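You operate a simulated robot arm through the tools that you are given. There is no shell and no other tool.

Carry out the task below with a simulated two-armed robot. There is one attempt and no reset: what you move stays moved.

TASK
Drain the wash tub, refill it to the blue line and pump the fleece in it free of suds.
Fine: no soap; watch water and suds go; the fleece stays in the tub, the others where they lie; drain, tap and pump end shut off. Where these are worked on the way, their far stop is far enough and under half their travel is too little: blue tap.

The check looks at the end state, three seconds after you hand in, the way a careful person would. Anything else that was tipped, shoved, dropped, spilled or broken makes it a failure.

THE ROBOT
Two 7-joint arms with two-finger grippers on one trunk that stands fixed in place. Base frame: the origin is at the foot of the trunk, x ahead of it, y to its left, z up. Lengths are in m, angles in rad, forces in N, time in s.
The left shoulder is at [0.05, 0.191, 1.192], the right one opposite. With the tool pointing down near the work surface each hand reaches from about 0.1 to 0.64 m from the base axis, measured 20 degrees to its own side. Payload 2.69 kg a hand.
The TCP of each hand is the grasp point between the finger pads, 0.02 m short of the fingertips. In the tool frame z runs along the fingers and y along their closing line. The gripper opens to 0.1 m; its body begins 0.063 m behind the TCP.
Orientation is that of the tool frame in the base frame, as [roll, pitch, yaw] about the fixed x, y, z axes, in that order (R = Rz(yaw) Ry(pitch) Rx(roll)). With the fingers straight down and closing along the base's y, the tool's x points along the base's -x, its y along +y and its z along -z.

THE INTERFACE
- The arms move only by the tool send_rows. It takes "left_steps", "right_steps" or both (then of equal length, played together; a hand with none holds still); each is a list of rows, each a list of 7 numbers: the turn, a rotation vector about the tool's x, y, z in rad, then the shift along the tool's x, y, z in m, then the gripper command, from -1 (shut) to 1 (fully open), values between in proportion. In form: [[wx, wy, wz, dx, dy, dz, jaw], ...]. A call has 1 to 20 rows; each row shifts and turns the commanded pose from where the row before left it, along the tool's axes as they then stand. A row lasts 0.2 s, in which the tool goes at most 0.05 m and 0.15 rad; a call with a longer step from one row to the next is refused whole, and so is a gripper value outside its range. A pose out of reach is approached as far as the arm can. The call stops where the force on the tool passes 40 N (or 10 N more than at its start, if that is more) or the arm is blocked; 0.2 s more then pass. Each finger travels about 0.153 m/s and halts on what it meets, pressing with about 29 N; the grip force reading is that of the motor and also rises with nothing between the fingers. The clock runs only during rows and for 0.2 s after the last one: add rows that do not move to give the fingers time. The reply holds the time, the measured pose of the TCP, the force on the tool along the base axes, the opening and the grip force, in the units named above and with some noise, with the torque about the TCP (base axes, N m) and any sound that the robot's microphone picked up.
- Cameras (640 x 400 px; columns grow to the right, rows downward): "scene" is now at [0.1174, -0.0554, 1.4083]; the picture's right is [-0.64, -0.77, 0.00], its down [-0.05, 0.04, -1.00] and it looks along [0.77, -0.64, -0.07] (base axes); focal length 214 px, centre (320, 200). "left" rides on the left gripper at [0.07, 0.019, -0.099] in its tool frame; the picture's right is [-0.26, 0.97, 0.00], its down [-0.75, -0.20, -0.63] and it looks along [-0.61, -0.16, 0.78] (tool axes); focal length 230 px, centre (320, 200). "right" rides on the right gripper at [0.07, -0.019, -0.099] in its tool frame; the picture's right is [0.26, 0.97, 0.00], its down [-0.75, 0.20, -0.63] and it looks along [-0.61, 0.16, 0.78] (tool axes); focal length 230 px, centre (320, 200). There is no depth. A picture from a camera that has moved, and an enlarged one, comes with that camera's place and axes in the base frame and with its lens. The place of the scene camera against the robot may be out by one fixed shift of up to 0.012 m in any direction.
- capture(camera): a new picture of that camera. No time passes.
- move_column(by): slides the trunk up (or, below 0, down) by that many m; the arms and the scene camera ride with it, the base frame stays. It gives what a move gives, with no picture.
- turn_head(pan, tilt): turns the head with the scene camera to pan (to the left, within 1.396 rad either way) and tilt (down, from -0.506 to 1.204), counted from straight ahead of the robot. It gives what a move gives.
- enlarge(camera, box): a new picture of the part [left, top, right, bottom] of that camera's present view, enlarged. No time passes.
- close_job(): hands the job in; it is judged then, once.

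Places have to be worked out from the pictures, the camera data and where the tool is seen. Open the grippers and draw the arms clear of the work before you hand the job in, unless the task says otherwise.

The tools are called after "Request:" as a command line: name --argument value ..., lists and objects as JSON in quotes. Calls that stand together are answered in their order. send_rows: Moves the arms, as the interface text tells. Its arguments: {"type":"object","properties":{"left_steps":{"type":"array","items":{"type":"array","items":{"type":"number"}}},"right_steps":{"type":"array","items":{"type":"array","items":{"type":"number"}}}},"required":[]} The other tools are called the same way: move_column (by) moves the trunk up or down; turn_head (pan, tilt) turns the head that bears the scene camera; capture (camera) takes a picture; enlarge (camera, box) takes an enlarged picture of a part of a camera's view; close_job () hands the job in.

At the start:

```text
t: 0.0
left_ee_pos: [0.3041, -0.0441, 1.4026]
left_tool_rot: [3.141, 0.003, -3.137]
left_ft_force: [0.3, -0.2, -0.4]
left_wrist_torque: [-0.01, 0.0, -0.02]
left_gripper_width: 0.1001
left_finger_force: 0.0
right_ee_pos: [0.2489, -0.2826, 1.3324]
right_tool_rot: [3.139, 0.001, -3.14]
right_ft_force: [-0.6, -0.5, 0.7]
right_wrist_torque: [0.02, -0.01, 0.06]
right_gripper_width: 0.1002
right_finger_force: 0.1
trunk travel left (down, up): [-0.25, 0.073]
head pan, tilt (commanded): [-0.691, 0.07]
```

scene: 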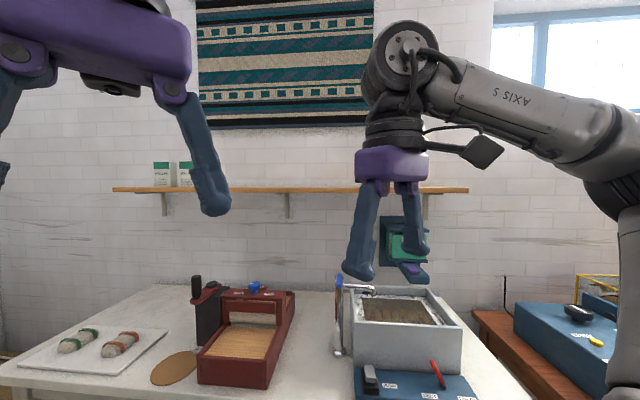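
right: 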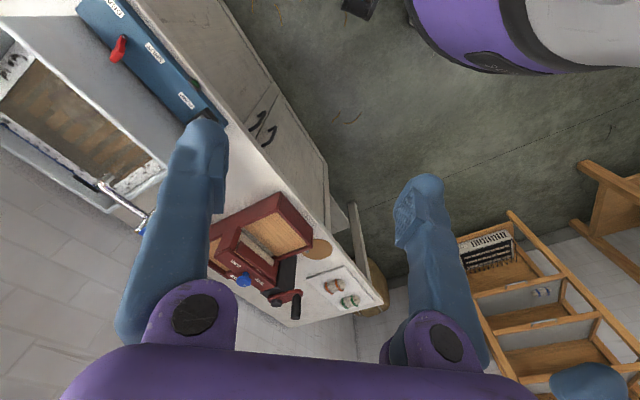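
left: 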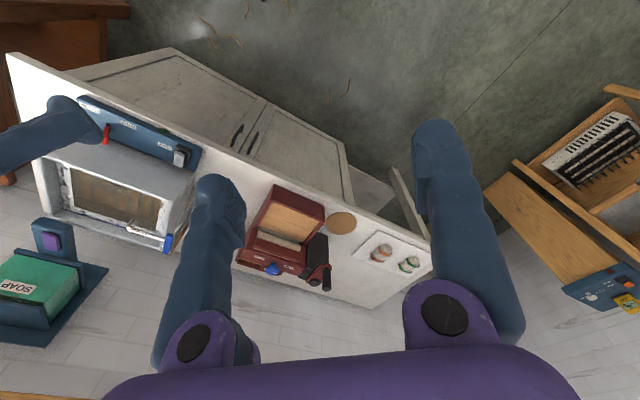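

The tub sits to the right with a blue control panel in front of it; I'll look more closely at the tub, its panel and the tap before moving anything.

Request:
enlarge --camera "scene" --box '[320, 260, 500, 400]'

Request:
enlarge --camera "left" --box '[0, 80, 240, 280]'

Request:
enlarge --camera "right" --box '[0, 0, 240, 240]'

```text
2.86 times, centred on (410, 330) of scene
camera zoom: at [0.1174, -0.0554, 1.4083], right [-0.64, -0.77, 0.0], down [-0.05, 0.04, -1.0], along [0.77, -0.64, -0.07], focal length 613 px, centre (63, -171)
```

zoom: 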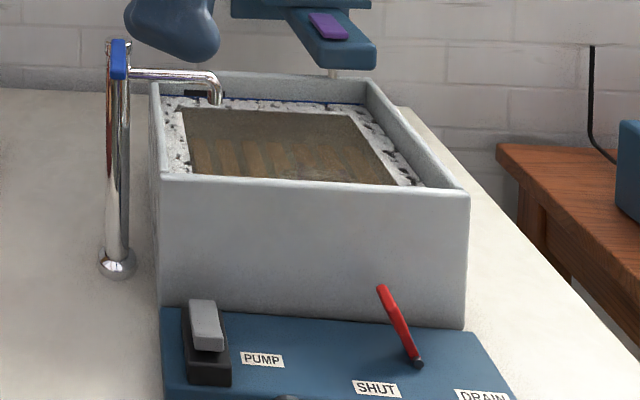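

```text
2.00 times, centred on (120, 180) of left
camera zoom: at [0.2345, -0.0268, 1.5001], right [0.26, 0.97, 0.0], down [0.75, -0.2, 0.63], along [0.61, -0.16, -0.78], focal length 460 px, centre (720, 240)
```

zoom: 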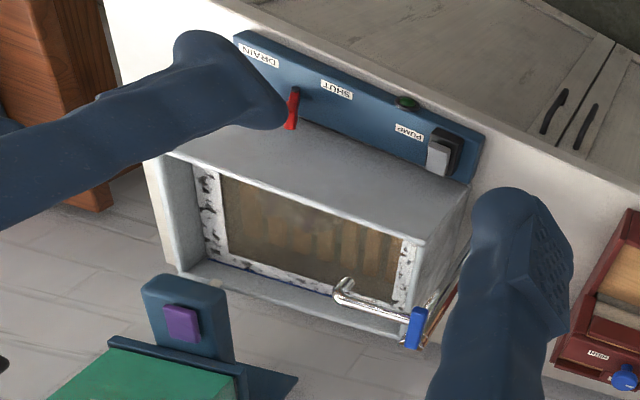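

```text
1.67 times, centred on (120, 120) of right
camera zoom: at [0.179, -0.3012, 1.4312], right [-0.26, 0.97, 0.0], down [0.75, 0.2, 0.63], along [0.61, 0.16, -0.78], focal length 384 px, centre (653, 333)
```

zoom: 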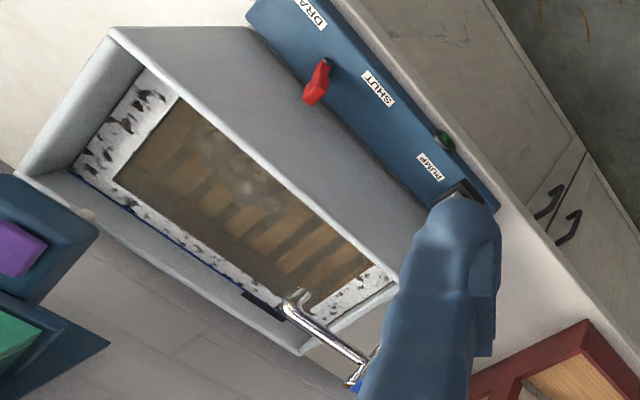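

The panel with the grey PUMP rocker, the red lever (SHUT/DRAIN) and the tub lie at a 45° angle ahead-right; the tap handle is near (0.56, -0.50, 1.12). I turn the head down toward the tub to see it all better.

Request:
turn_head --pan -0.85 --tilt 0.65

Request:
capture --camera "scene"

```text
t: 1.0
left_ee_pos: [0.3047, -0.0443, 1.4026]
left_tool_rot: [-3.14, 0.004, -3.141]
left_ft_force: [-0.7, 0.2, 0.5]
left_wrist_torque: [0.03, 0.01, -0.06]
left_gripper_width: 0.0999
left_finger_force: 0.0
right_ee_pos: [0.25, -0.2818, 1.3334]
right_tool_rot: [3.141, 0.001, -3.14]
right_ft_force: [-0.3, -0.8, -0.2]
right_wrist_torque: [0.01, 0.01, 0.02]
right_gripper_width: 0.1002
right_finger_force: 0.0
trunk travel left (down, up): [-0.25, 0.073]
head pan, tilt (commanded): [-0.85, 0.649]
```

```text
taken
camera scene: at [0.1041, -0.0623, 1.3552], right [-0.75, -0.66, 0.0], down [-0.4, 0.45, -0.8], along [0.53, -0.6, -0.6], focal length 214 px, centre (320, 200)
```

scene: 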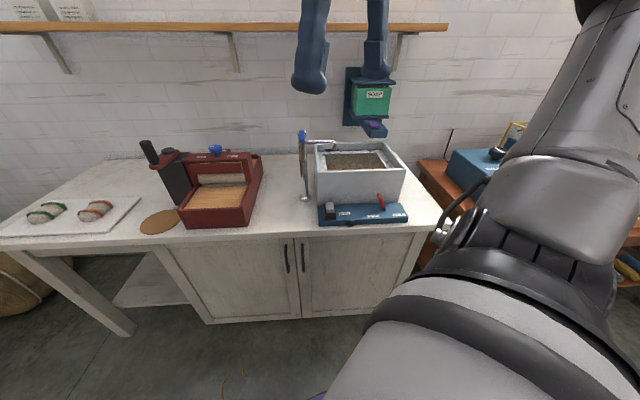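

Request:
enlarge --camera "scene" --box '[280, 120, 424, 230]'

Request:
enlarge --camera "scene" --box '[120, 120, 290, 240]'

Request:
enlarge --camera "scene" --box '[290, 40, 430, 140]'

```text
3.64 times, centred on (352, 175) of scene
camera zoom: at [0.1041, -0.0623, 1.3552], right [-0.75, -0.66, 0.0], down [-0.4, 0.45, -0.8], along [0.53, -0.6, -0.6], focal length 780 px, centre (204, 291)
```

zoom: 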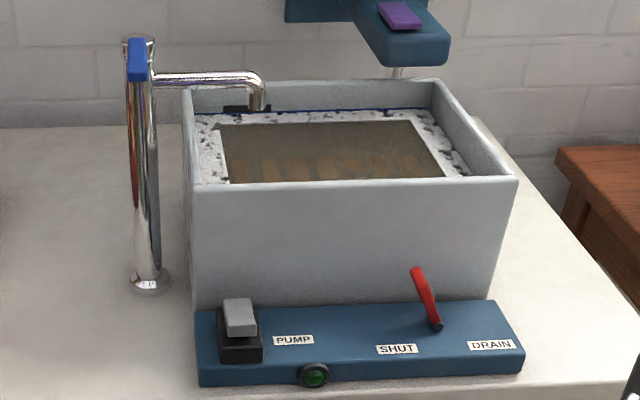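

```text
3.33 times, centred on (205, 180) of scene
camera zoom: at [0.1041, -0.0623, 1.3552], right [-0.75, -0.66, 0.0], down [-0.4, 0.45, -0.8], along [0.53, -0.6, -0.6], focal length 715 px, centre (703, 267)
```

zoom: 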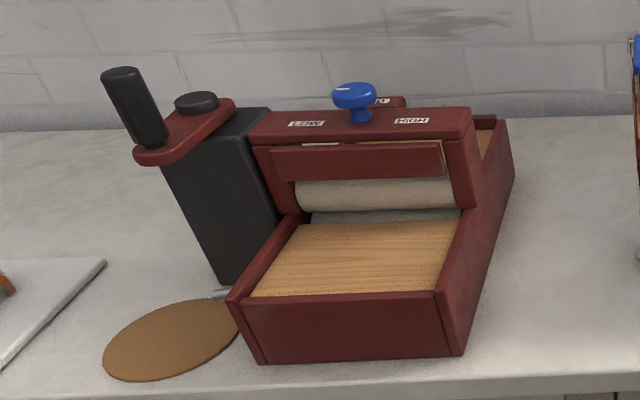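

```text
4.00 times, centred on (360, 90) of scene
camera zoom: at [0.1041, -0.0623, 1.3552], right [-0.75, -0.66, 0.0], down [-0.4, 0.45, -0.8], along [0.53, -0.6, -0.6], focal length 858 px, centre (160, 640)
```

zoom: 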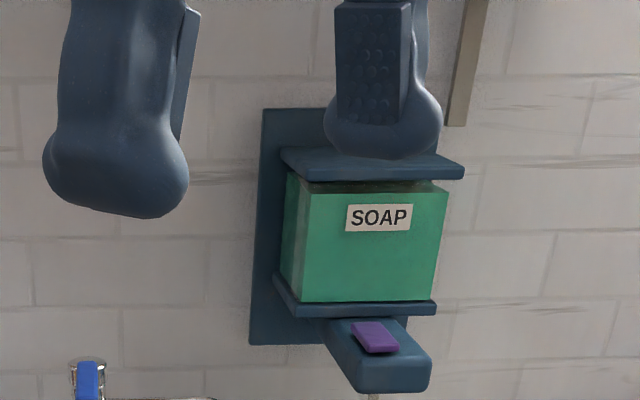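

The lever leans left toward SHUT, and DRAIN is to the right; the rocker is the pump. I'll bring the right hand in front of the panel, turned about 45°, so its camera faces the tub squarely.

Request:
send_rows --right_steps '[[0, 0, 0.13, 0, 0, 0, 1], [0, 0, 0.13, 0, 0, 0, 1], [0, 0, 0.13, 0, 0, 0, 1], [0, 0, 0.13, 0, 0, 0, 1], [0, 0, 0.13, 0, 0, 0, 1], [0, 0, 0.13, 0, 0, 0, 1], [0, 0, 0, -0.022, -0.0105, 0.03, 1], [0, 0, 0, -0.022, -0.0105, 0.03, 1], [0, 0, 0, -0.022, -0.0105, 0.03, 1], [0, 0, 0, -0.022, -0.0105, 0.03, 1], [0, 0, 0, -0.022, -0.0105, 0.03, 1], [0, 0, 0, -0.022, -0.0105, 0.03, 1], [0, 0, 0, 0, 0, 0, 1]]'

Request:
capture --camera "right"

Request:
capture --camera "scene"

```text
t: 3.8
left_ee_pos: [0.3041, -0.0441, 1.4024]
left_tool_rot: [-3.138, 0.003, -3.138]
left_ft_force: [-0.3, 0.3, -0.4]
left_wrist_torque: [-0.03, 0.0, 0.0]
left_gripper_width: 0.1001
left_finger_force: 0.1
right_ee_pos: [0.2988, -0.42, 1.1531]
right_tool_rot: [-3.14, -0.001, 2.363]
right_ft_force: [0.1, 0.0, 0.6]
right_wrist_torque: [-0.02, -0.01, -0.01]
right_gripper_width: 0.1
right_finger_force: 0.1
trunk travel left (down, up): [-0.25, 0.073]
head pan, tilt (commanded): [-0.85, 0.649]
```

```text
taken
camera right: at [0.2353, -0.3841, 1.2509], right [0.49, 0.87, 0.0], down [0.68, -0.38, 0.63], along [0.55, -0.31, -0.78], focal length 230 px, centre (320, 200)
```

right: 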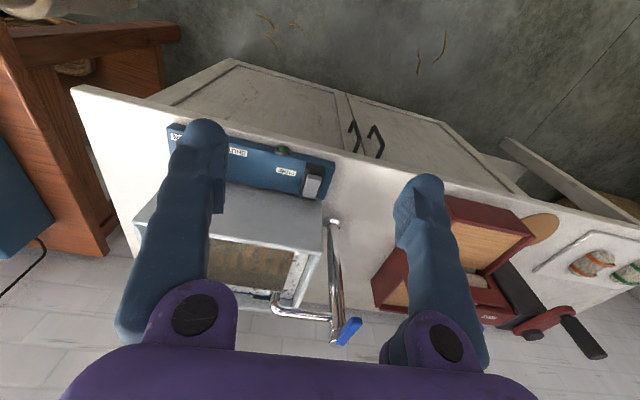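

```text
taken
camera scene: at [0.1037, -0.0614, 1.3553], right [-0.75, -0.66, 0.0], down [-0.4, 0.45, -0.8], along [0.53, -0.6, -0.6], focal length 214 px, centre (320, 200)
```

scene: 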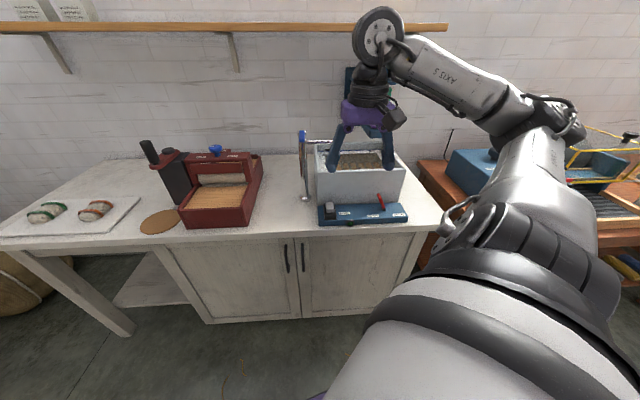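

The wrist camera now looks along the tub. I'll enlarge the tap handle and the panel in this view.

Request:
enlarge --camera "right" --box '[250, 190, 410, 360]'

Request:
enlarge --camera "right" --box '[150, 100, 350, 230]'

Request:
enlarge --camera "left" --box '[0, 80, 240, 280]'

```text
2.35 times, centred on (330, 275) of right
camera zoom: at [0.2353, -0.3841, 1.2509], right [0.49, 0.87, 0.0], down [0.68, -0.38, 0.63], along [0.55, -0.31, -0.78], focal length 541 px, centre (296, 24)
```

zoom: 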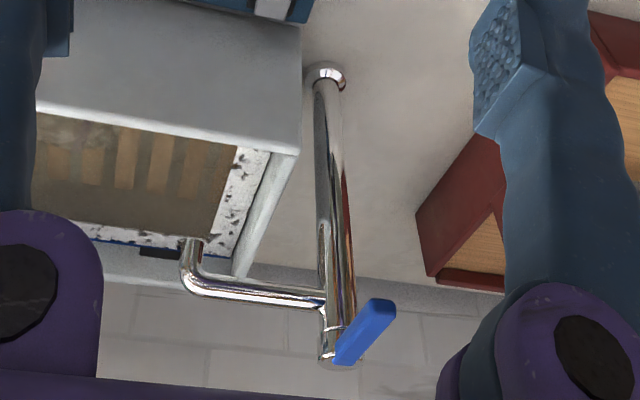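

```text
3.08 times, centred on (250, 165) of right
camera zoom: at [0.2353, -0.3841, 1.2509], right [0.49, 0.87, 0.0], down [0.68, -0.38, 0.63], along [0.55, -0.31, -0.78], focal length 708 px, centre (535, 308)
```

zoom: 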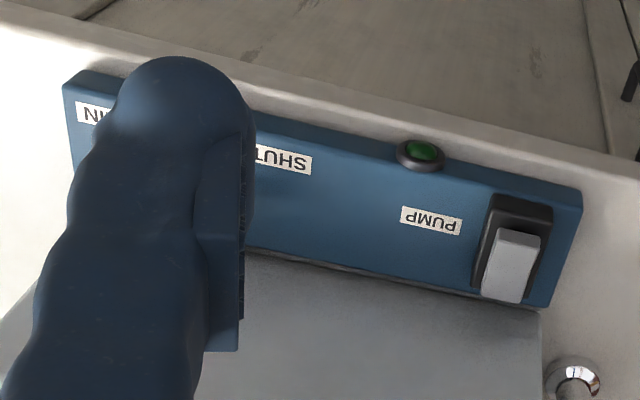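

```text
2.00 times, centred on (120, 180) of left
camera zoom: at [0.234, -0.0257, 1.5003], right [0.26, 0.97, 0.0], down [0.75, -0.2, 0.63], along [0.61, -0.16, -0.77], focal length 460 px, centre (720, 240)
```

zoom: 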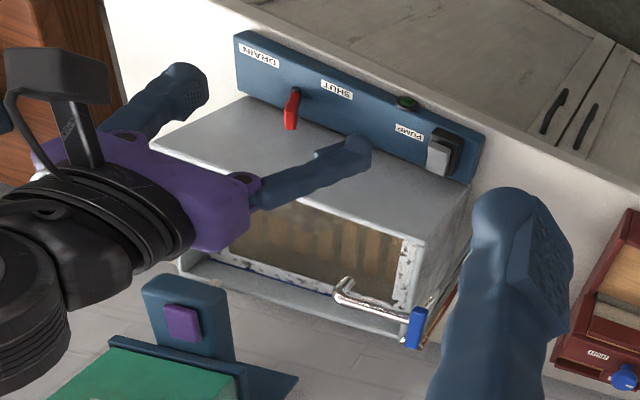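

Working from the left and right views: counter top z≈0.80, panel top ≈0.86, lever base ≈(0.318,-0.672,0.86) with its tip ≈(0.348,-0.662,0.918), pump rocker ≈(0.451,-0.523,0.89), and the tap handle a horizontal bar from the post top (0.612,-0.559,1.106) to (0.555,-0.507,1.103). I'll tilt the right hand and bring it over the drain lever, staying clear of it.

Request:
send_rows --right_steps '[[0, 0, -0.046, 0, 0, 0, 1], [0, -0.1, 0, 0, 0, 0, 1], [0, -0.1, 0, 0, 0, 0, 1], [0, -0.1, 0, 0, 0, 0, 1], [0, -0.1, 0, 0, 0, 0, 1], [0, 0, 0, -0.0099, -0.0196, 0.0236, 1], [0, 0, 0, -0.0099, -0.0196, 0.0236, 1], [0, 0, 0, -0.0099, -0.0196, 0.0236, 1], [0, 0, 0, -0.0099, -0.0196, 0.0236, 1], [0, 0, 0, -0.0099, -0.0196, 0.0236, 1], [0, 0, 0, -0.0099, -0.0196, 0.0236, 1], [0, 0, 0, -0.0099, -0.0196, 0.0236, 1], [0, 0, 0, -0.0099, -0.0196, 0.0236, 1], [0, 0, 0, 0, 0, 0, 1]]'

Request:
capture --camera "right"

Request:
enlarge --camera "scene" --box '[280, 120, 424, 230]'

Request:
enlarge --camera "left" --box '[0, 80, 240, 280]'

```text
t: 6.8
left_ee_pos: [0.3049, -0.0449, 1.4017]
left_tool_rot: [-3.139, 0.003, -3.139]
left_ft_force: [0.6, -1.1, 0.1]
left_wrist_torque: [-0.02, 0.01, 0.0]
left_gripper_width: 0.1
left_finger_force: 0.0
right_ee_pos: [0.3034, -0.6342, 1.009]
right_tool_rot: [-3.14, 0.4, 2.406]
right_ft_force: [0.4, 0.0, -0.3]
right_wrist_torque: [0.0, 0.0, 0.0]
right_gripper_width: 0.1002
right_finger_force: 0.0
trunk travel left (down, up): [-0.25, 0.073]
head pan, tilt (commanded): [-0.85, 0.649]
```

```text
taken
camera right: at [0.2134, -0.5788, 1.0727], right [0.47, 0.88, -0.1], down [0.47, -0.15, 0.87], along [0.75, -0.46, -0.48], focal length 230 px, centre (320, 200)
```

right: 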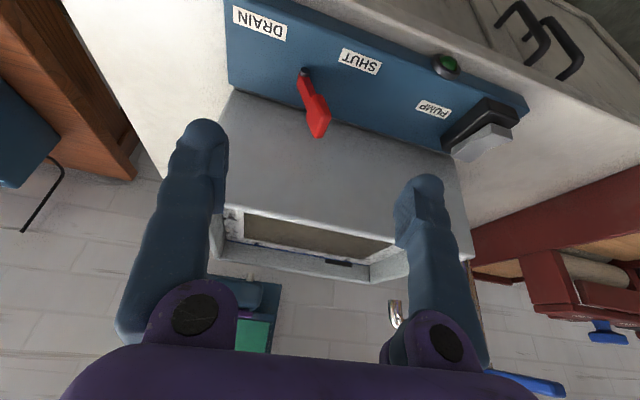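

```text
3.64 times, centred on (352, 175) of scene
camera zoom: at [0.1039, -0.0619, 1.3552], right [-0.75, -0.66, 0.0], down [-0.4, 0.45, -0.8], along [0.53, -0.6, -0.6], focal length 780 px, centre (204, 291)
```

zoom: 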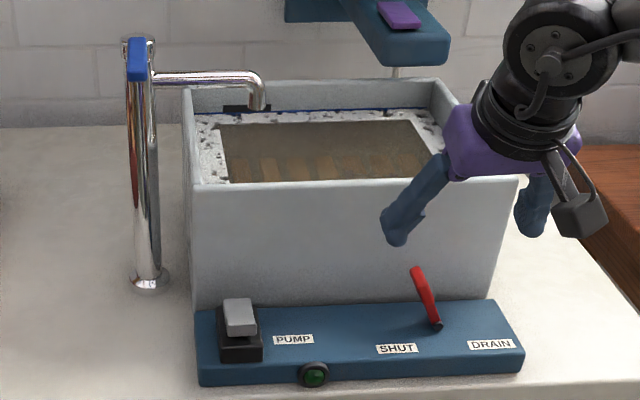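

```text
2.00 times, centred on (120, 180) of left
camera zoom: at [0.2342, -0.0263, 1.5002], right [0.26, 0.97, 0.0], down [0.75, -0.2, 0.63], along [0.61, -0.16, -0.77], focal length 460 px, centre (720, 240)
```

zoom: 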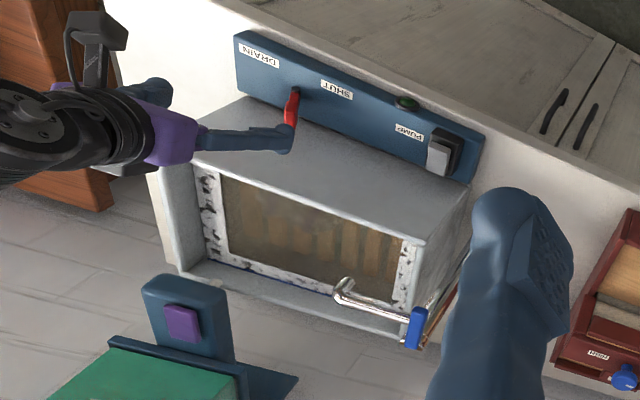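

The lever sits almost exactly on the hand's axis, about 0.10 m ahead (tip at tool ≈(-0.01,0.00,0.104)). I advance so the open fingers straddle its upper part without touching it, narrowing the opening partway.

Request:
send_rows --right_steps '[[0, 0, 0, -0.0006, -0.0008, 0.0232, 1], [0, 0, 0, -0.0006, -0.0008, 0.0232, 1], [0, 0, 0, -0.0006, -0.0008, 0.0232, 1], [0, 0, 0, -0.0006, -0.0008, 0.0232, 1], [0, 0, 0, -0.0006, -0.0008, 0.0232, 0.4], [0, 0, 0, 0, 0, 0, 0.4]]'

Request:
capture --camera "right"

Request:
enlarge --camera "scene" --box '[280, 120, 424, 230]'

```text
t: 8.2
left_ee_pos: [0.3031, -0.0441, 1.4022]
left_tool_rot: [-3.141, 0.003, -3.14]
left_ft_force: [-1.0, -0.8, -0.5]
left_wrist_torque: [0.01, -0.02, 0.02]
left_gripper_width: 0.1002
left_finger_force: 0.0
right_ee_pos: [0.3364, -0.6691, 0.9018]
right_tool_rot: [-3.141, 0.398, 2.408]
right_ft_force: [-0.3, 0.2, 0.7]
right_wrist_torque: [0.0, -0.01, -0.01]
right_gripper_width: 0.0701
right_finger_force: 0.0
trunk travel left (down, up): [-0.25, 0.073]
head pan, tilt (commanded): [-0.85, 0.649]
```

```text
taken
camera right: at [0.2464, -0.6151, 0.9655], right [0.47, 0.88, -0.1], down [0.47, -0.15, 0.87], along [0.75, -0.46, -0.48], focal length 230 px, centre (320, 200)
```

right: 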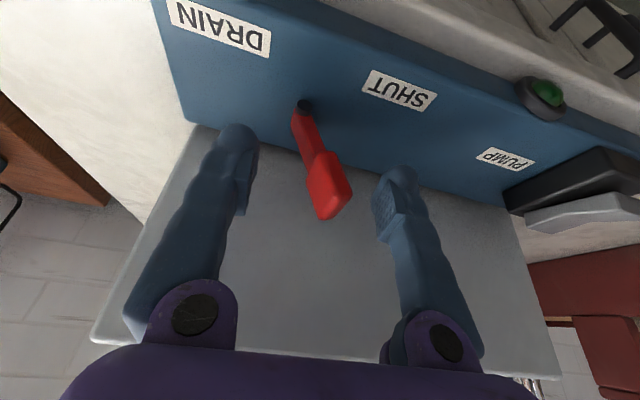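

```text
3.64 times, centred on (352, 175) of scene
camera zoom: at [0.1039, -0.0619, 1.3552], right [-0.75, -0.66, 0.0], down [-0.4, 0.45, -0.8], along [0.53, -0.6, -0.6], focal length 780 px, centre (204, 291)
```

zoom: 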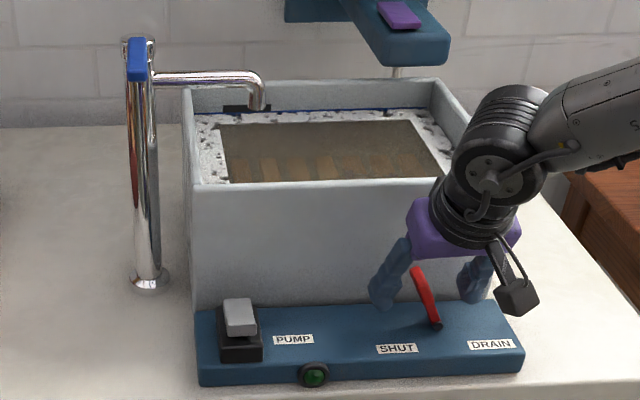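

The fingers straddle the red lever with ~35 mm to either side. I push it sideways toward DRAIN in small steps and check.

Request:
send_rows --right_steps '[[0, 0, 0, 0, -0.012, 0, 0.4], [0, 0, 0, 0, -0.012, 0, 0.4], [0, 0, 0, 0, -0.012, 0, 0.4], [0, 0, 0, 0, -0.012, 0, 0.4], [0, 0, 0, 0, -0.01, 0, 0.4], [0, 0, 0, 0, -0.01, 0, 0.4]]'

Request:
capture --camera "right"

Request:
enlarge --camera "scene" --box '[280, 120, 424, 230]'

```text
t: 9.6
left_ee_pos: [0.3061, -0.0442, 1.4016]
left_tool_rot: [-3.141, 0.002, -3.139]
left_ft_force: [0.1, 0.4, -0.2]
left_wrist_torque: [0.01, 0.03, 0.01]
left_gripper_width: 0.0999
left_finger_force: 0.0
right_ee_pos: [0.2921, -0.7182, 0.9028]
right_tool_rot: [3.138, 0.398, 2.41]
right_ft_force: [7.9, 6.6, -1.1]
right_wrist_torque: [0.06, -0.09, -0.07]
right_gripper_width: 0.0766
right_finger_force: 5.0
trunk travel left (down, up): [-0.25, 0.073]
head pan, tilt (commanded): [-0.85, 0.649]
```

```text
taken
camera right: at [0.2025, -0.664, 0.9665], right [0.47, 0.88, -0.1], down [0.46, -0.15, 0.87], along [0.75, -0.45, -0.48], focal length 230 px, centre (320, 200)
```

right: 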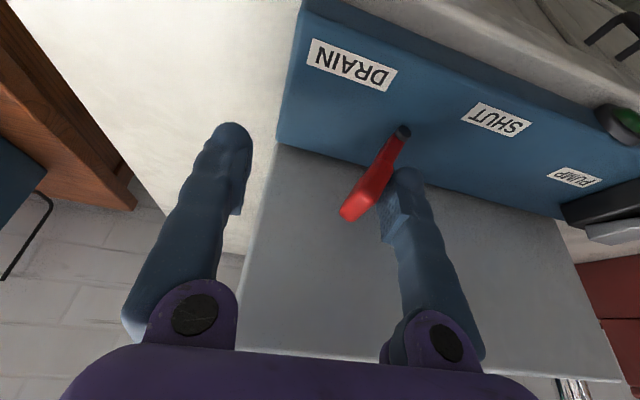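

```text
3.64 times, centred on (352, 175) of scene
camera zoom: at [0.1053, -0.0615, 1.355], right [-0.75, -0.66, 0.0], down [-0.4, 0.45, -0.8], along [0.53, -0.6, -0.6], focal length 780 px, centre (204, 291)
```

zoom: 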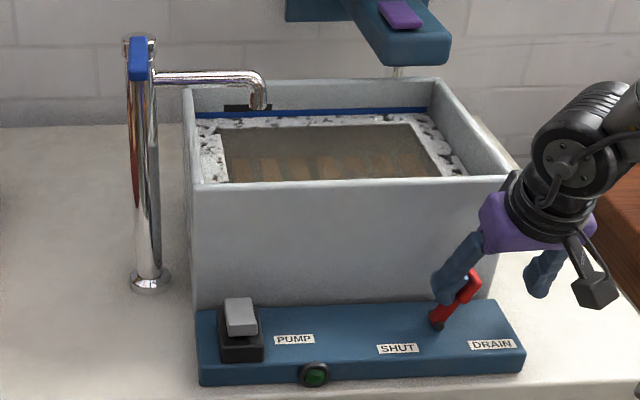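

The lever has swung to the DRAIN side and the water is already dropping (the blue line at the back is clearer). I push a bit further to reach the stop, then wait to watch the water go.

Request:
send_rows --right_steps '[[0, 0, 0, 0, -0.008, 0, 0.4], [0, 0, 0, 0, -0.006, 0, 0.4], [0, 0, 0, 0, 0, 0, 0.4], [0, 0, 0, 0, 0, 0, 0.4]]'

Request:
capture --camera "right"

Request:
enlarge --camera "scene" --box '[280, 120, 424, 230]'

Request:
enlarge --camera "left" --box '[40, 130, 220, 260]'

```text
t: 10.6
left_ee_pos: [0.3068, -0.0417, 1.401]
left_tool_rot: [-3.138, -0.001, -3.139]
left_ft_force: [0.3, 0.0, 0.3]
left_wrist_torque: [0.04, -0.02, 0.01]
left_gripper_width: 0.1002
left_finger_force: 0.0
right_ee_pos: [0.2855, -0.7259, 0.9051]
right_tool_rot: [3.136, 0.401, 2.414]
right_ft_force: [24.1, 22.7, 0.5]
right_wrist_torque: [0.34, -0.43, -0.26]
right_gripper_width: 0.0923
right_finger_force: 16.8
trunk travel left (down, up): [-0.25, 0.073]
head pan, tilt (commanded): [-0.85, 0.649]
```

```text
taken
camera right: at [0.1956, -0.6721, 0.9683], right [0.47, 0.88, -0.1], down [0.46, -0.15, 0.87], along [0.75, -0.45, -0.48], focal length 230 px, centre (320, 200)
```

right: 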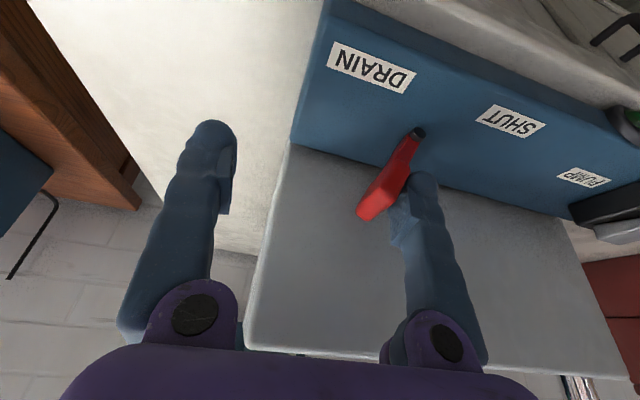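

```text
3.64 times, centred on (352, 175) of scene
camera zoom: at [0.1065, -0.0598, 1.3551], right [-0.75, -0.66, 0.0], down [-0.4, 0.45, -0.8], along [0.52, -0.6, -0.6], focal length 780 px, centre (204, 291)
```

zoom: 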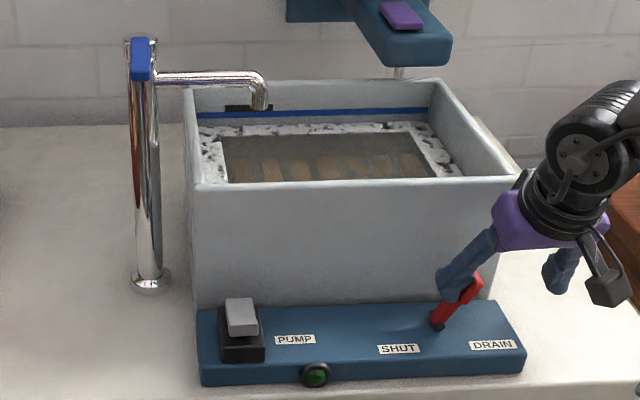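

```text
3.08 times, centred on (130, 195) of left
camera zoom: at [0.2372, -0.0239, 1.4997], right [0.26, 0.97, 0.0], down [0.75, -0.2, 0.63], along [0.61, -0.16, -0.78], focal length 708 px, centre (905, 215)
```

zoom: 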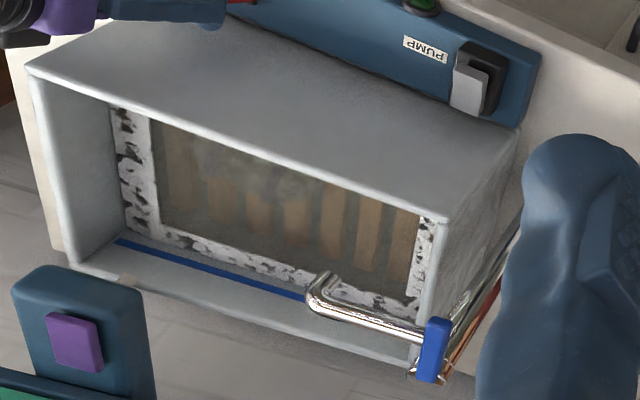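

The lever is against its far stop (33 N and no more travel) and water is dropping. I ease the hand back ~2.5 cm to release the force and let the water drain while watching.

Request:
send_rows --right_steps '[[0, 0, 0, 0, 0.01, 0, 0.4], [0, 0, 0, 0, 0.01, 0, 0.4], [0, 0, 0, 0, 0.008, 0, 0.4], [0, 0, 0, 0, 0, 0, 0.4], [0, 0, 0, 0, 0, 0, 0.4], [0, 0, 0, 0, 0, 0, 0.4], [0, 0, 0, 0, 0, 0, 0.4], [0, 0, 0, 0, 0, 0, 0.4]]'

Request:
enlarge --camera "scene" --box '[280, 120, 424, 230]'

Request:
enlarge --camera "left" --box '[40, 130, 220, 260]'

```text
t: 12.4
left_ee_pos: [0.3042, -0.0442, 1.4016]
left_tool_rot: [3.142, 0.004, -3.142]
left_ft_force: [-0.4, 0.6, -0.5]
left_wrist_torque: [0.03, 0.01, -0.03]
left_gripper_width: 0.1001
left_finger_force: 0.0
right_ee_pos: [0.2989, -0.7085, 0.9025]
right_tool_rot: [3.14, 0.397, 2.408]
right_ft_force: [-0.1, 0.5, 0.4]
right_wrist_torque: [0.0, 0.04, 0.01]
right_gripper_width: 0.0702
right_finger_force: 0.0
trunk travel left (down, up): [-0.25, 0.073]
head pan, tilt (commanded): [-0.85, 0.649]
```

```text
3.64 times, centred on (352, 175) of scene
camera zoom: at [0.1041, -0.0622, 1.3551], right [-0.75, -0.66, 0.0], down [-0.4, 0.45, -0.8], along [0.53, -0.6, -0.6], focal length 780 px, centre (204, 291)
```

zoom: 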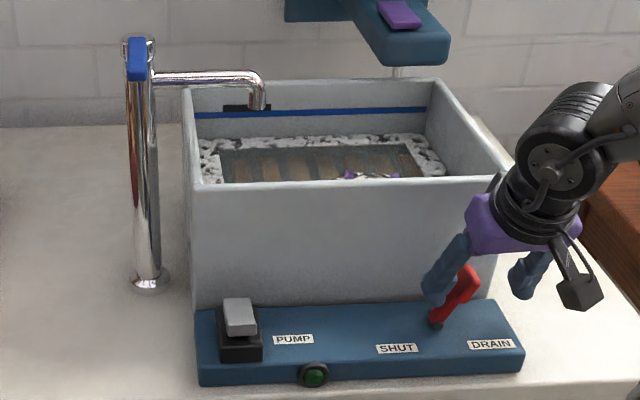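

```text
3.08 times, centred on (130, 195) of left
camera zoom: at [0.2345, -0.0267, 1.5002], right [0.26, 0.97, 0.0], down [0.75, -0.2, 0.63], along [0.61, -0.16, -0.78], focal length 708 px, centre (905, 215)
```

zoom: 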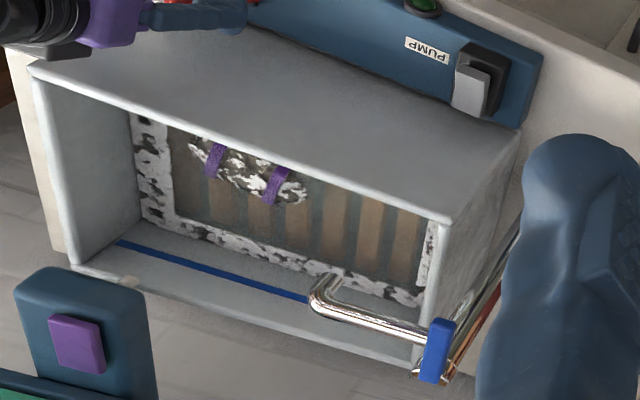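

The water has dropped well below the blue line, uncovering the fleece (purple ties) near the front wall. I keep waiting for it to empty.

Request:
send_rows --right_steps '[[0, 0, 0, 0, 0, 0, 0.4], [0, 0, 0, 0, 0, 0, 0.4], [0, 0, 0, 0, 0, 0, 0.4], [0, 0, 0, 0, 0, 0, 0.4], [0, 0, 0, 0, 0, 0, 0.4], [0, 0, 0, 0, 0, 0, 0.4], [0, 0, 0, 0, 0, 0, 0.4], [0, 0, 0, 0, 0, 0, 0.4], [0, 0, 0, 0, 0, 0, 0.4], [0, 0, 0, 0, 0, 0, 0.4]]'

Request:
enlarge --camera "left" --box '[40, 130, 220, 260]'

Request:
enlarge --camera "scene" --box '[280, 120, 424, 230]'

```text
t: 14.6
left_ee_pos: [0.305, -0.0448, 1.402]
left_tool_rot: [-3.141, 0.004, -3.14]
left_ft_force: [0.3, -1.2, -0.3]
left_wrist_torque: [-0.01, 0.0, -0.01]
left_gripper_width: 0.0998
left_finger_force: 0.1
right_ee_pos: [0.3001, -0.709, 0.9031]
right_tool_rot: [-3.14, 0.398, 2.409]
right_ft_force: [-1.2, 0.0, -0.9]
right_wrist_torque: [0.0, 0.01, -0.03]
right_gripper_width: 0.0702
right_finger_force: 0.0
trunk travel left (down, up): [-0.25, 0.073]
head pan, tilt (commanded): [-0.85, 0.649]
```

```text
3.08 times, centred on (130, 195) of left
camera zoom: at [0.2345, -0.0268, 1.5002], right [0.26, 0.97, 0.0], down [0.75, -0.2, 0.63], along [0.61, -0.16, -0.78], focal length 708 px, centre (905, 215)
```

zoom: 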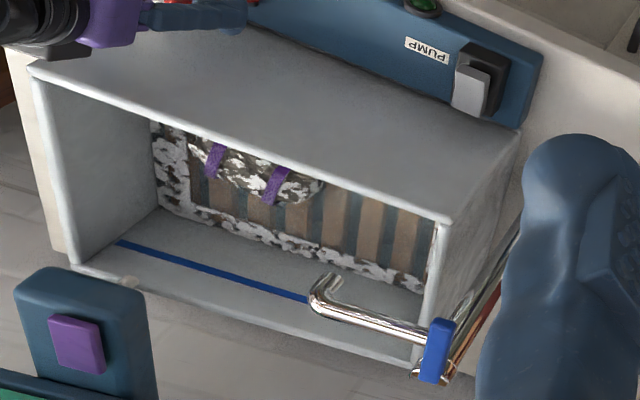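

```text
3.64 times, centred on (352, 175) of scene
camera zoom: at [0.1041, -0.0623, 1.3551], right [-0.75, -0.66, 0.0], down [-0.4, 0.45, -0.8], along [0.53, -0.6, -0.6], focal length 780 px, centre (204, 291)
```

zoom: 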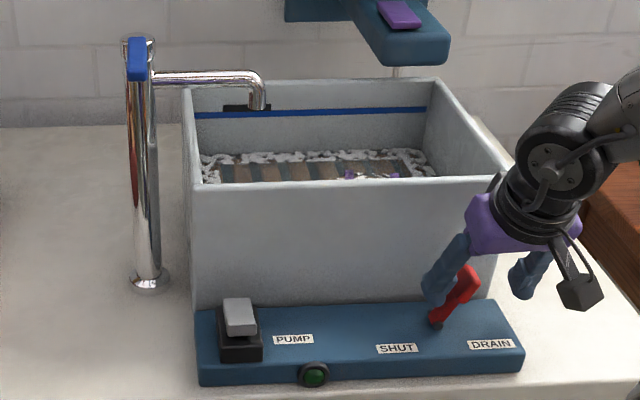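

Still draining; a bit of water and foam remains over the wooden slats. I wait another few seconds.

Request:
send_rows --right_steps '[[0, 0, 0, 0, 0, 0, 0.4], [0, 0, 0, 0, 0, 0, 0.4], [0, 0, 0, 0, 0, 0, 0.4], [0, 0, 0, 0, 0, 0, 0.4], [0, 0, 0, 0, 0, 0, 0.4], [0, 0, 0, 0, 0, 0, 0.4], [0, 0, 0, 0, 0, 0, 0.4], [0, 0, 0, 0, 0, 0, 0.4], [0, 0, 0, 0, 0, 0, 0.4], [0, 0, 0, 0, 0, 0, 0.4], [0, 0, 0, 0, 0, 0, 0.4], [0, 0, 0, 0, 0, 0, 0.4], [0, 0, 0, 0, 0, 0, 0.4], [0, 0, 0, 0, 0, 0, 0.4], [0, 0, 0, 0, 0, 0, 0.4]]'

Request:
enlarge --camera "left" --box '[40, 130, 220, 260]'

Request:
enlarge --camera "scene" --box '[280, 120, 424, 230]'

```text
t: 17.8
left_ee_pos: [0.305, -0.0457, 1.4021]
left_tool_rot: [-3.14, 0.005, -3.141]
left_ft_force: [-0.1, 0.3, 0.3]
left_wrist_torque: [0.02, 0.0, -0.05]
left_gripper_width: 0.1
left_finger_force: 0.1
right_ee_pos: [0.2996, -0.7085, 0.9034]
right_tool_rot: [3.141, 0.398, 2.407]
right_ft_force: [0.4, 0.7, -0.5]
right_wrist_torque: [0.0, 0.05, 0.01]
right_gripper_width: 0.0699
right_finger_force: 0.0
trunk travel left (down, up): [-0.25, 0.073]
head pan, tilt (commanded): [-0.85, 0.649]
```

```text
3.08 times, centred on (130, 195) of left
camera zoom: at [0.2345, -0.0268, 1.5002], right [0.26, 0.97, 0.0], down [0.75, -0.2, 0.63], along [0.61, -0.16, -0.78], focal length 708 px, centre (905, 215)
```

zoom: 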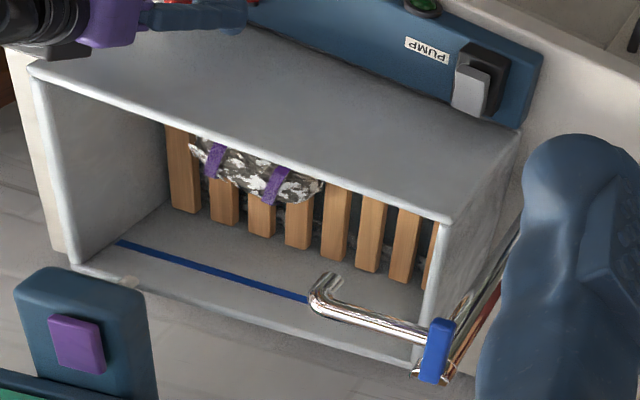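

```text
3.64 times, centred on (352, 175) of scene
camera zoom: at [0.1041, -0.0623, 1.3551], right [-0.75, -0.66, 0.0], down [-0.4, 0.45, -0.8], along [0.53, -0.6, -0.6], focal length 780 px, centre (204, 291)
```

zoom: 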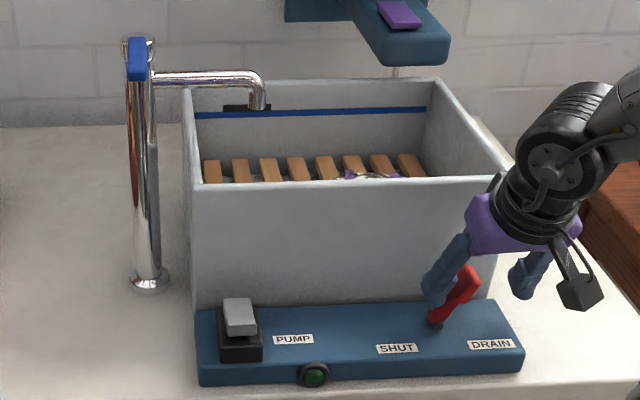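

The foam and water are below the wooden grate now; to be sure that the tub is fully empty I wait some seconds more.

Request:
send_rows --right_steps '[[0, 0, 0, 0, 0, 0, 0.4], [0, 0, 0, 0, 0, 0, 0.4], [0, 0, 0, 0, 0, 0, 0.4], [0, 0, 0, 0, 0, 0, 0.4], [0, 0, 0, 0, 0, 0, 0.4], [0, 0, 0, 0, 0, 0, 0.4], [0, 0, 0, 0, 0, 0, 0.4], [0, 0, 0, 0, 0, 0, 0.4], [0, 0, 0, 0, 0, 0, 0.4], [0, 0, 0, 0, 0, 0, 0.4], [0, 0, 0, 0, 0, 0, 0.4], [0, 0, 0, 0, 0, 0, 0.4], [0, 0, 0, 0, 0, 0, 0.4], [0, 0, 0, 0, 0, 0, 0.4], [0, 0, 0, 0, 0, 0, 0.4], [0, 0, 0, 0, 0, 0, 0.4], [0, 0, 0, 0, 0, 0, 0.4], [0, 0, 0, 0, 0, 0, 0.4], [0, 0, 0, 0, 0, 0, 0.4], [0, 0, 0, 0, 0, 0, 0.4]]'

Request:
enlarge --camera "left" --box '[60, 150, 180, 240]'

Request:
enlarge --camera "scene" --box '[310, 135, 410, 195]'

```text
t: 22.0
left_ee_pos: [0.305, -0.0453, 1.4029]
left_tool_rot: [3.141, 0.002, -3.14]
left_ft_force: [-0.2, 0.0, -0.3]
left_wrist_torque: [0.02, -0.02, 0.01]
left_gripper_width: 0.0999
left_finger_force: 0.1
right_ee_pos: [0.2983, -0.7085, 0.9037]
right_tool_rot: [3.141, 0.398, 2.408]
right_ft_force: [0.9, 0.0, -0.1]
right_wrist_torque: [-0.01, 0.0, 0.01]
right_gripper_width: 0.0698
right_finger_force: 0.0
trunk travel left (down, up): [-0.25, 0.073]
head pan, tilt (commanded): [-0.85, 0.649]
```

```text
4.44 times, centred on (120, 195) of left
camera zoom: at [0.2345, -0.0268, 1.5002], right [0.26, 0.97, 0.0], down [0.75, -0.2, 0.63], along [0.61, -0.16, -0.78], focal length 1022 px, centre (1209, 222)
```

zoom: 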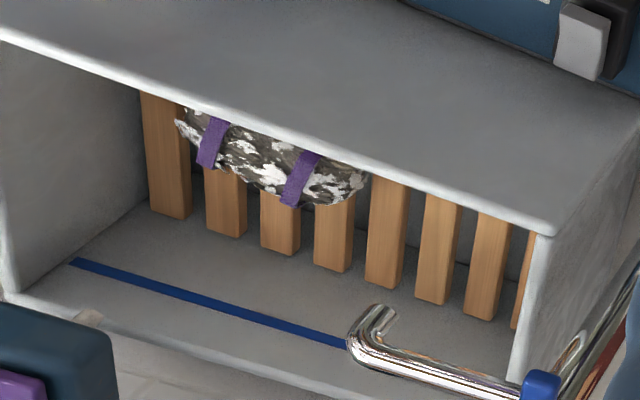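

```text
6.40 times, centred on (360, 165) of scene
camera zoom: at [0.1041, -0.0623, 1.3551], right [-0.75, -0.66, 0.0], down [-0.4, 0.45, -0.8], along [0.53, -0.6, -0.6], focal length 1373 px, centre (64, 424)
```

zoom: 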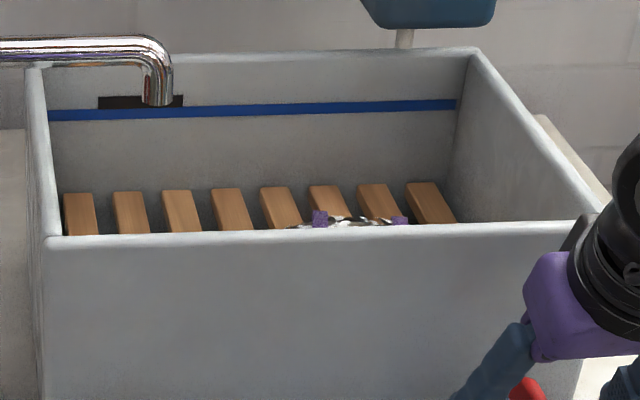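

The tub is empty: only the grate and the sudsy fleece remain, with a black overflow slot at the blue line. Now I push the lever back to SHUT with the other finger.

Request:
send_rows --right_steps '[[0, 0, 0, 0, 0.0115, 0, 0.4], [0, 0, 0, 0, 0.0115, 0, 0.4], [0, 0, 0, 0, 0.0115, 0, 0.4], [0, 0, 0, 0, 0.0115, 0, 0.4], [0, 0, 0, 0, 0.0115, 0, 0.4], [0, 0, 0, 0, 0.0115, 0, 0.4], [0, 0, 0, 0, 0.0115, 0, 0.4], [0, 0, 0, 0, 0.008, 0, 0.4], [0, 0, 0, 0, 0.006, 0, 0.4]]'

Request:
capture --camera "right"

Request:
enlarge --camera "scene" --box '[280, 120, 424, 230]'

```text
t: 24.0
left_ee_pos: [0.303, -0.0474, 1.4016]
left_tool_rot: [3.14, 0.003, -3.139]
left_ft_force: [-0.8, -0.6, 0.5]
left_wrist_torque: [0.03, 0.0, 0.01]
left_gripper_width: 0.0998
left_finger_force: 0.0
right_ee_pos: [0.3599, -0.6422, 0.9012]
right_tool_rot: [-3.134, 0.398, 2.408]
right_ft_force: [-10.6, -20.5, 1.5]
right_wrist_torque: [-0.43, 0.14, 0.34]
right_gripper_width: 0.0852
right_finger_force: 11.5
trunk travel left (down, up): [-0.25, 0.073]
head pan, tilt (commanded): [-0.85, 0.649]
```

```text
taken
camera right: at [0.2715, -0.5873, 0.9658], right [0.47, 0.88, -0.11], down [0.47, -0.15, 0.87], along [0.75, -0.46, -0.48], focal length 230 px, centre (320, 200)
```

right: 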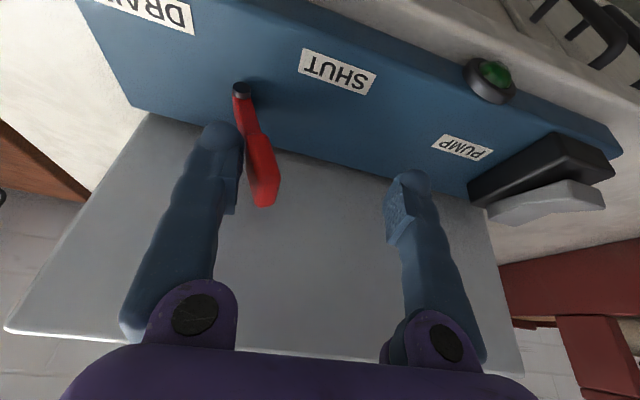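

```text
3.64 times, centred on (352, 175) of scene
camera zoom: at [0.103, -0.0642, 1.3551], right [-0.75, -0.66, 0.0], down [-0.4, 0.46, -0.8], along [0.53, -0.6, -0.61], focal length 780 px, centre (204, 291)
```

zoom: 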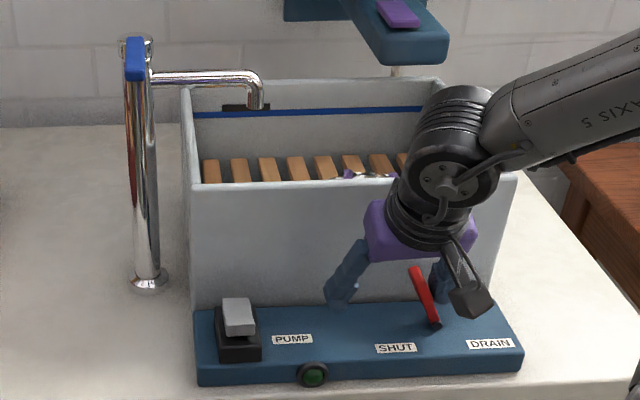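

The lever is back at the SHUT stop (23 N). I release the pressure, centre over it, then withdraw along the fingers.

Request:
send_rows --right_steps '[[0, 0, 0, 0, -0.012, 0, 0.4], [0, 0, 0, 0, -0.012, 0, 0.4], [0, 0, 0, 0, -0.006, -0.02, 0.7], [0, 0, 0, 0, 0, -0.035, 0.7], [0, 0, 0, 0, 0, -0.035, 0.7], [0, 0, 0, 0, 0, -0.035, 0.7], [0, 0, 0, 0, 0, 0, 0.7]]'

Request:
capture --camera "right"

Request:
enlarge --camera "scene" --box '[280, 120, 424, 230]'

```text
t: 25.6
left_ee_pos: [0.3055, -0.0452, 1.4015]
left_tool_rot: [3.141, 0.002, -3.141]
left_ft_force: [0.7, 0.2, 0.1]
left_wrist_torque: [0.0, -0.01, -0.05]
left_gripper_width: 0.0999
left_finger_force: 0.1
right_ee_pos: [0.3071, -0.6283, 1.0177]
right_tool_rot: [3.138, 0.399, 2.409]
right_ft_force: [0.5, 0.2, -0.3]
right_wrist_torque: [0.02, -0.03, 0.01]
right_gripper_width: 0.0852
right_finger_force: 0.1
trunk travel left (down, up): [-0.25, 0.073]
head pan, tilt (commanded): [-0.85, 0.649]
```

```text
taken
camera right: at [0.217, -0.5737, 1.0821], right [0.47, 0.88, -0.1], down [0.47, -0.15, 0.87], along [0.75, -0.46, -0.48], focal length 230 px, centre (320, 200)
```

right: 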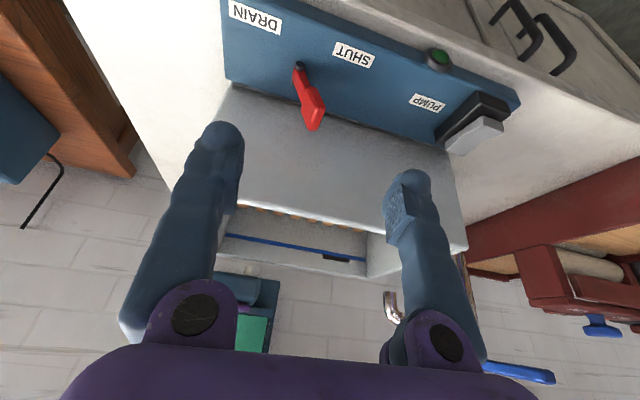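

```text
3.64 times, centred on (352, 175) of scene
camera zoom: at [0.1045, -0.0628, 1.355], right [-0.75, -0.66, 0.0], down [-0.4, 0.45, -0.8], along [0.53, -0.6, -0.61], focal length 780 px, centre (204, 291)
```

zoom: 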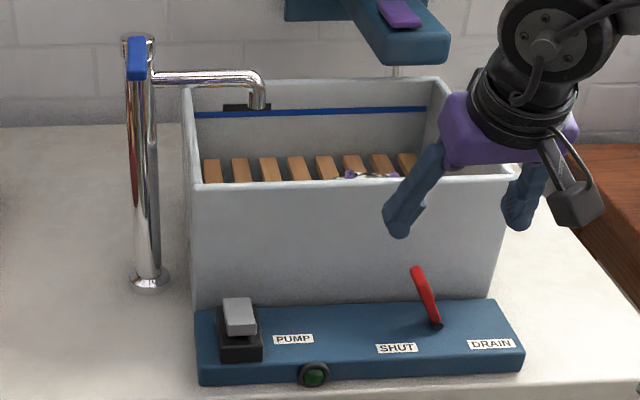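

The drain lever rests at SHUT just as at the start. Next the tap: I bring the right hand level in front of the blue handle, tilted forward about 57°, to look at it closely.

Request:
send_rows --right_steps '[[0, -0.12, 0, 0, 0, 0, 0.7], [0, -0.12, 0, 0, 0, 0, 0.7], [0, -0.12, 0, 0, 0, 0, 0.7], [0, -0.12, 0, 0, 0, 0, 0.7], [0, -0.12, 0, 0, 0, 0, 0.7], [0, 0, 0, -0.0159, 0.032, -0.0075, 0.7], [0, 0, 0, -0.0159, 0.032, -0.0075, 0.7], [0, 0, 0, -0.0159, 0.032, -0.0075, 0.7], [0, 0, 0, -0.0159, 0.032, -0.0075, 0.7], [0, 0, 0, -0.0159, 0.032, -0.0075, 0.7], [0, 0, 0, -0.0159, 0.032, -0.0075, 0.7], [0, 0, 0, -0.0159, 0.032, -0.0075, 0.7], [0, 0, 0, -0.0159, 0.032, -0.0075, 0.7], [0, 0, 0, 0, 0, 0, 0.7]]'

Request:
capture --camera "right"

Request:
capture --camera "scene"

Request:
enlarge --camera "left" --box '[0, 80, 240, 280]'

```text
t: 28.6
left_ee_pos: [0.3046, -0.045, 1.402]
left_tool_rot: [-3.141, 0.004, -3.14]
left_ft_force: [-0.3, 0.1, -0.3]
left_wrist_torque: [-0.01, -0.03, -0.02]
left_gripper_width: 0.1
left_finger_force: 0.1
right_ee_pos: [0.4918, -0.4489, 1.1567]
right_tool_rot: [-3.141, 0.997, 2.407]
right_ft_force: [0.2, 0.2, 0.5]
right_wrist_torque: [0.02, -0.03, -0.03]
right_gripper_width: 0.085
right_finger_force: 0.1
trunk travel left (down, up): [-0.25, 0.073]
head pan, tilt (commanded): [-0.85, 0.649]
```

```text
taken
camera right: at [0.3881, -0.3826, 1.1503], right [0.54, 0.81, -0.22], down [0.04, 0.23, 0.97], along [0.84, -0.54, 0.09], focal length 230 px, centre (320, 200)
```

right: 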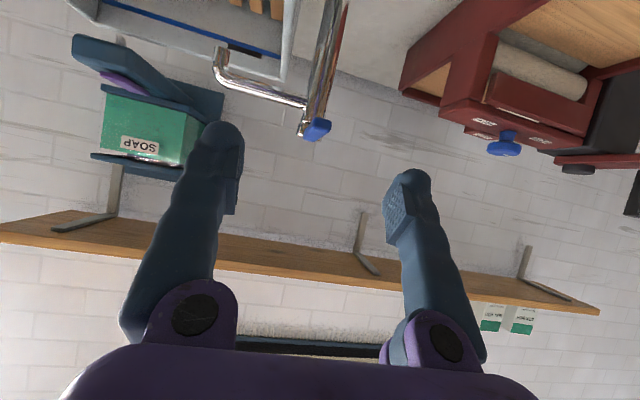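

```text
taken
camera scene: at [0.1038, -0.0627, 1.3552], right [-0.75, -0.66, 0.0], down [-0.4, 0.45, -0.8], along [0.53, -0.6, -0.6], focal length 214 px, centre (320, 200)
```

scene: 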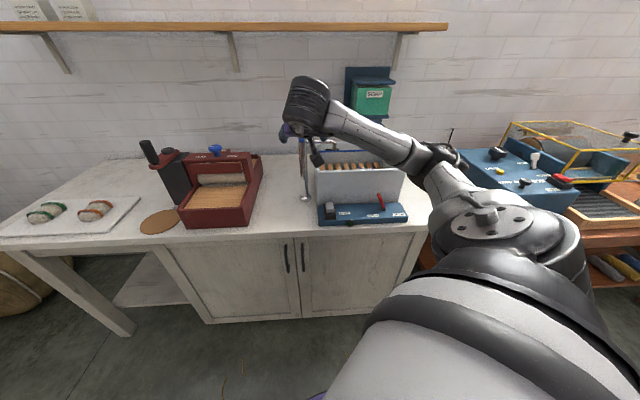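

```text
2.00 times, centred on (120, 180) of left
camera zoom: at [0.2341, -0.0272, 1.5002], right [0.26, 0.97, 0.0], down [0.75, -0.2, 0.63], along [0.61, -0.16, -0.77], focal length 460 px, centre (720, 240)
```

zoom: 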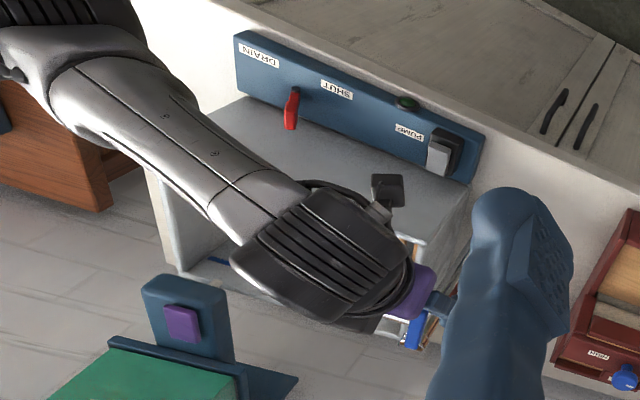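

Request:
enlarge --camera "right" --box '[200, 0, 400, 160]'

Request:
enlarge --camera "scene" --box '[270, 100, 370, 220]'

```text
2.50 times, centred on (300, 80) of right
camera zoom: at [0.3881, -0.3826, 1.1503], right [0.54, 0.81, -0.22], down [0.04, 0.23, 0.97], along [0.84, -0.54, 0.09], focal length 575 px, centre (370, 500)
```

zoom: 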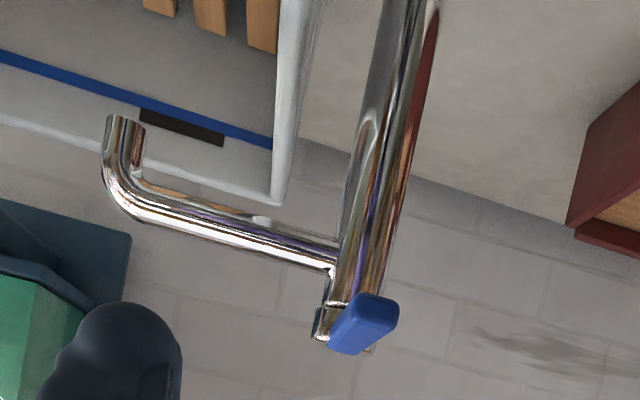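

```text
3.33 times, centred on (320, 160) of scene
camera zoom: at [0.1038, -0.0627, 1.3552], right [-0.75, -0.66, 0.0], down [-0.4, 0.45, -0.8], along [0.53, -0.6, -0.6], focal length 715 px, centre (320, 333)
```

zoom: 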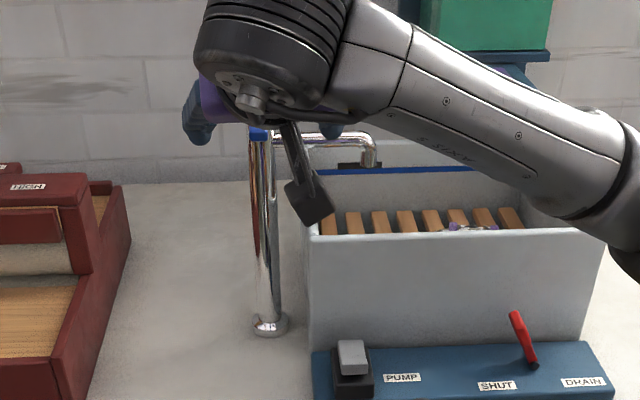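

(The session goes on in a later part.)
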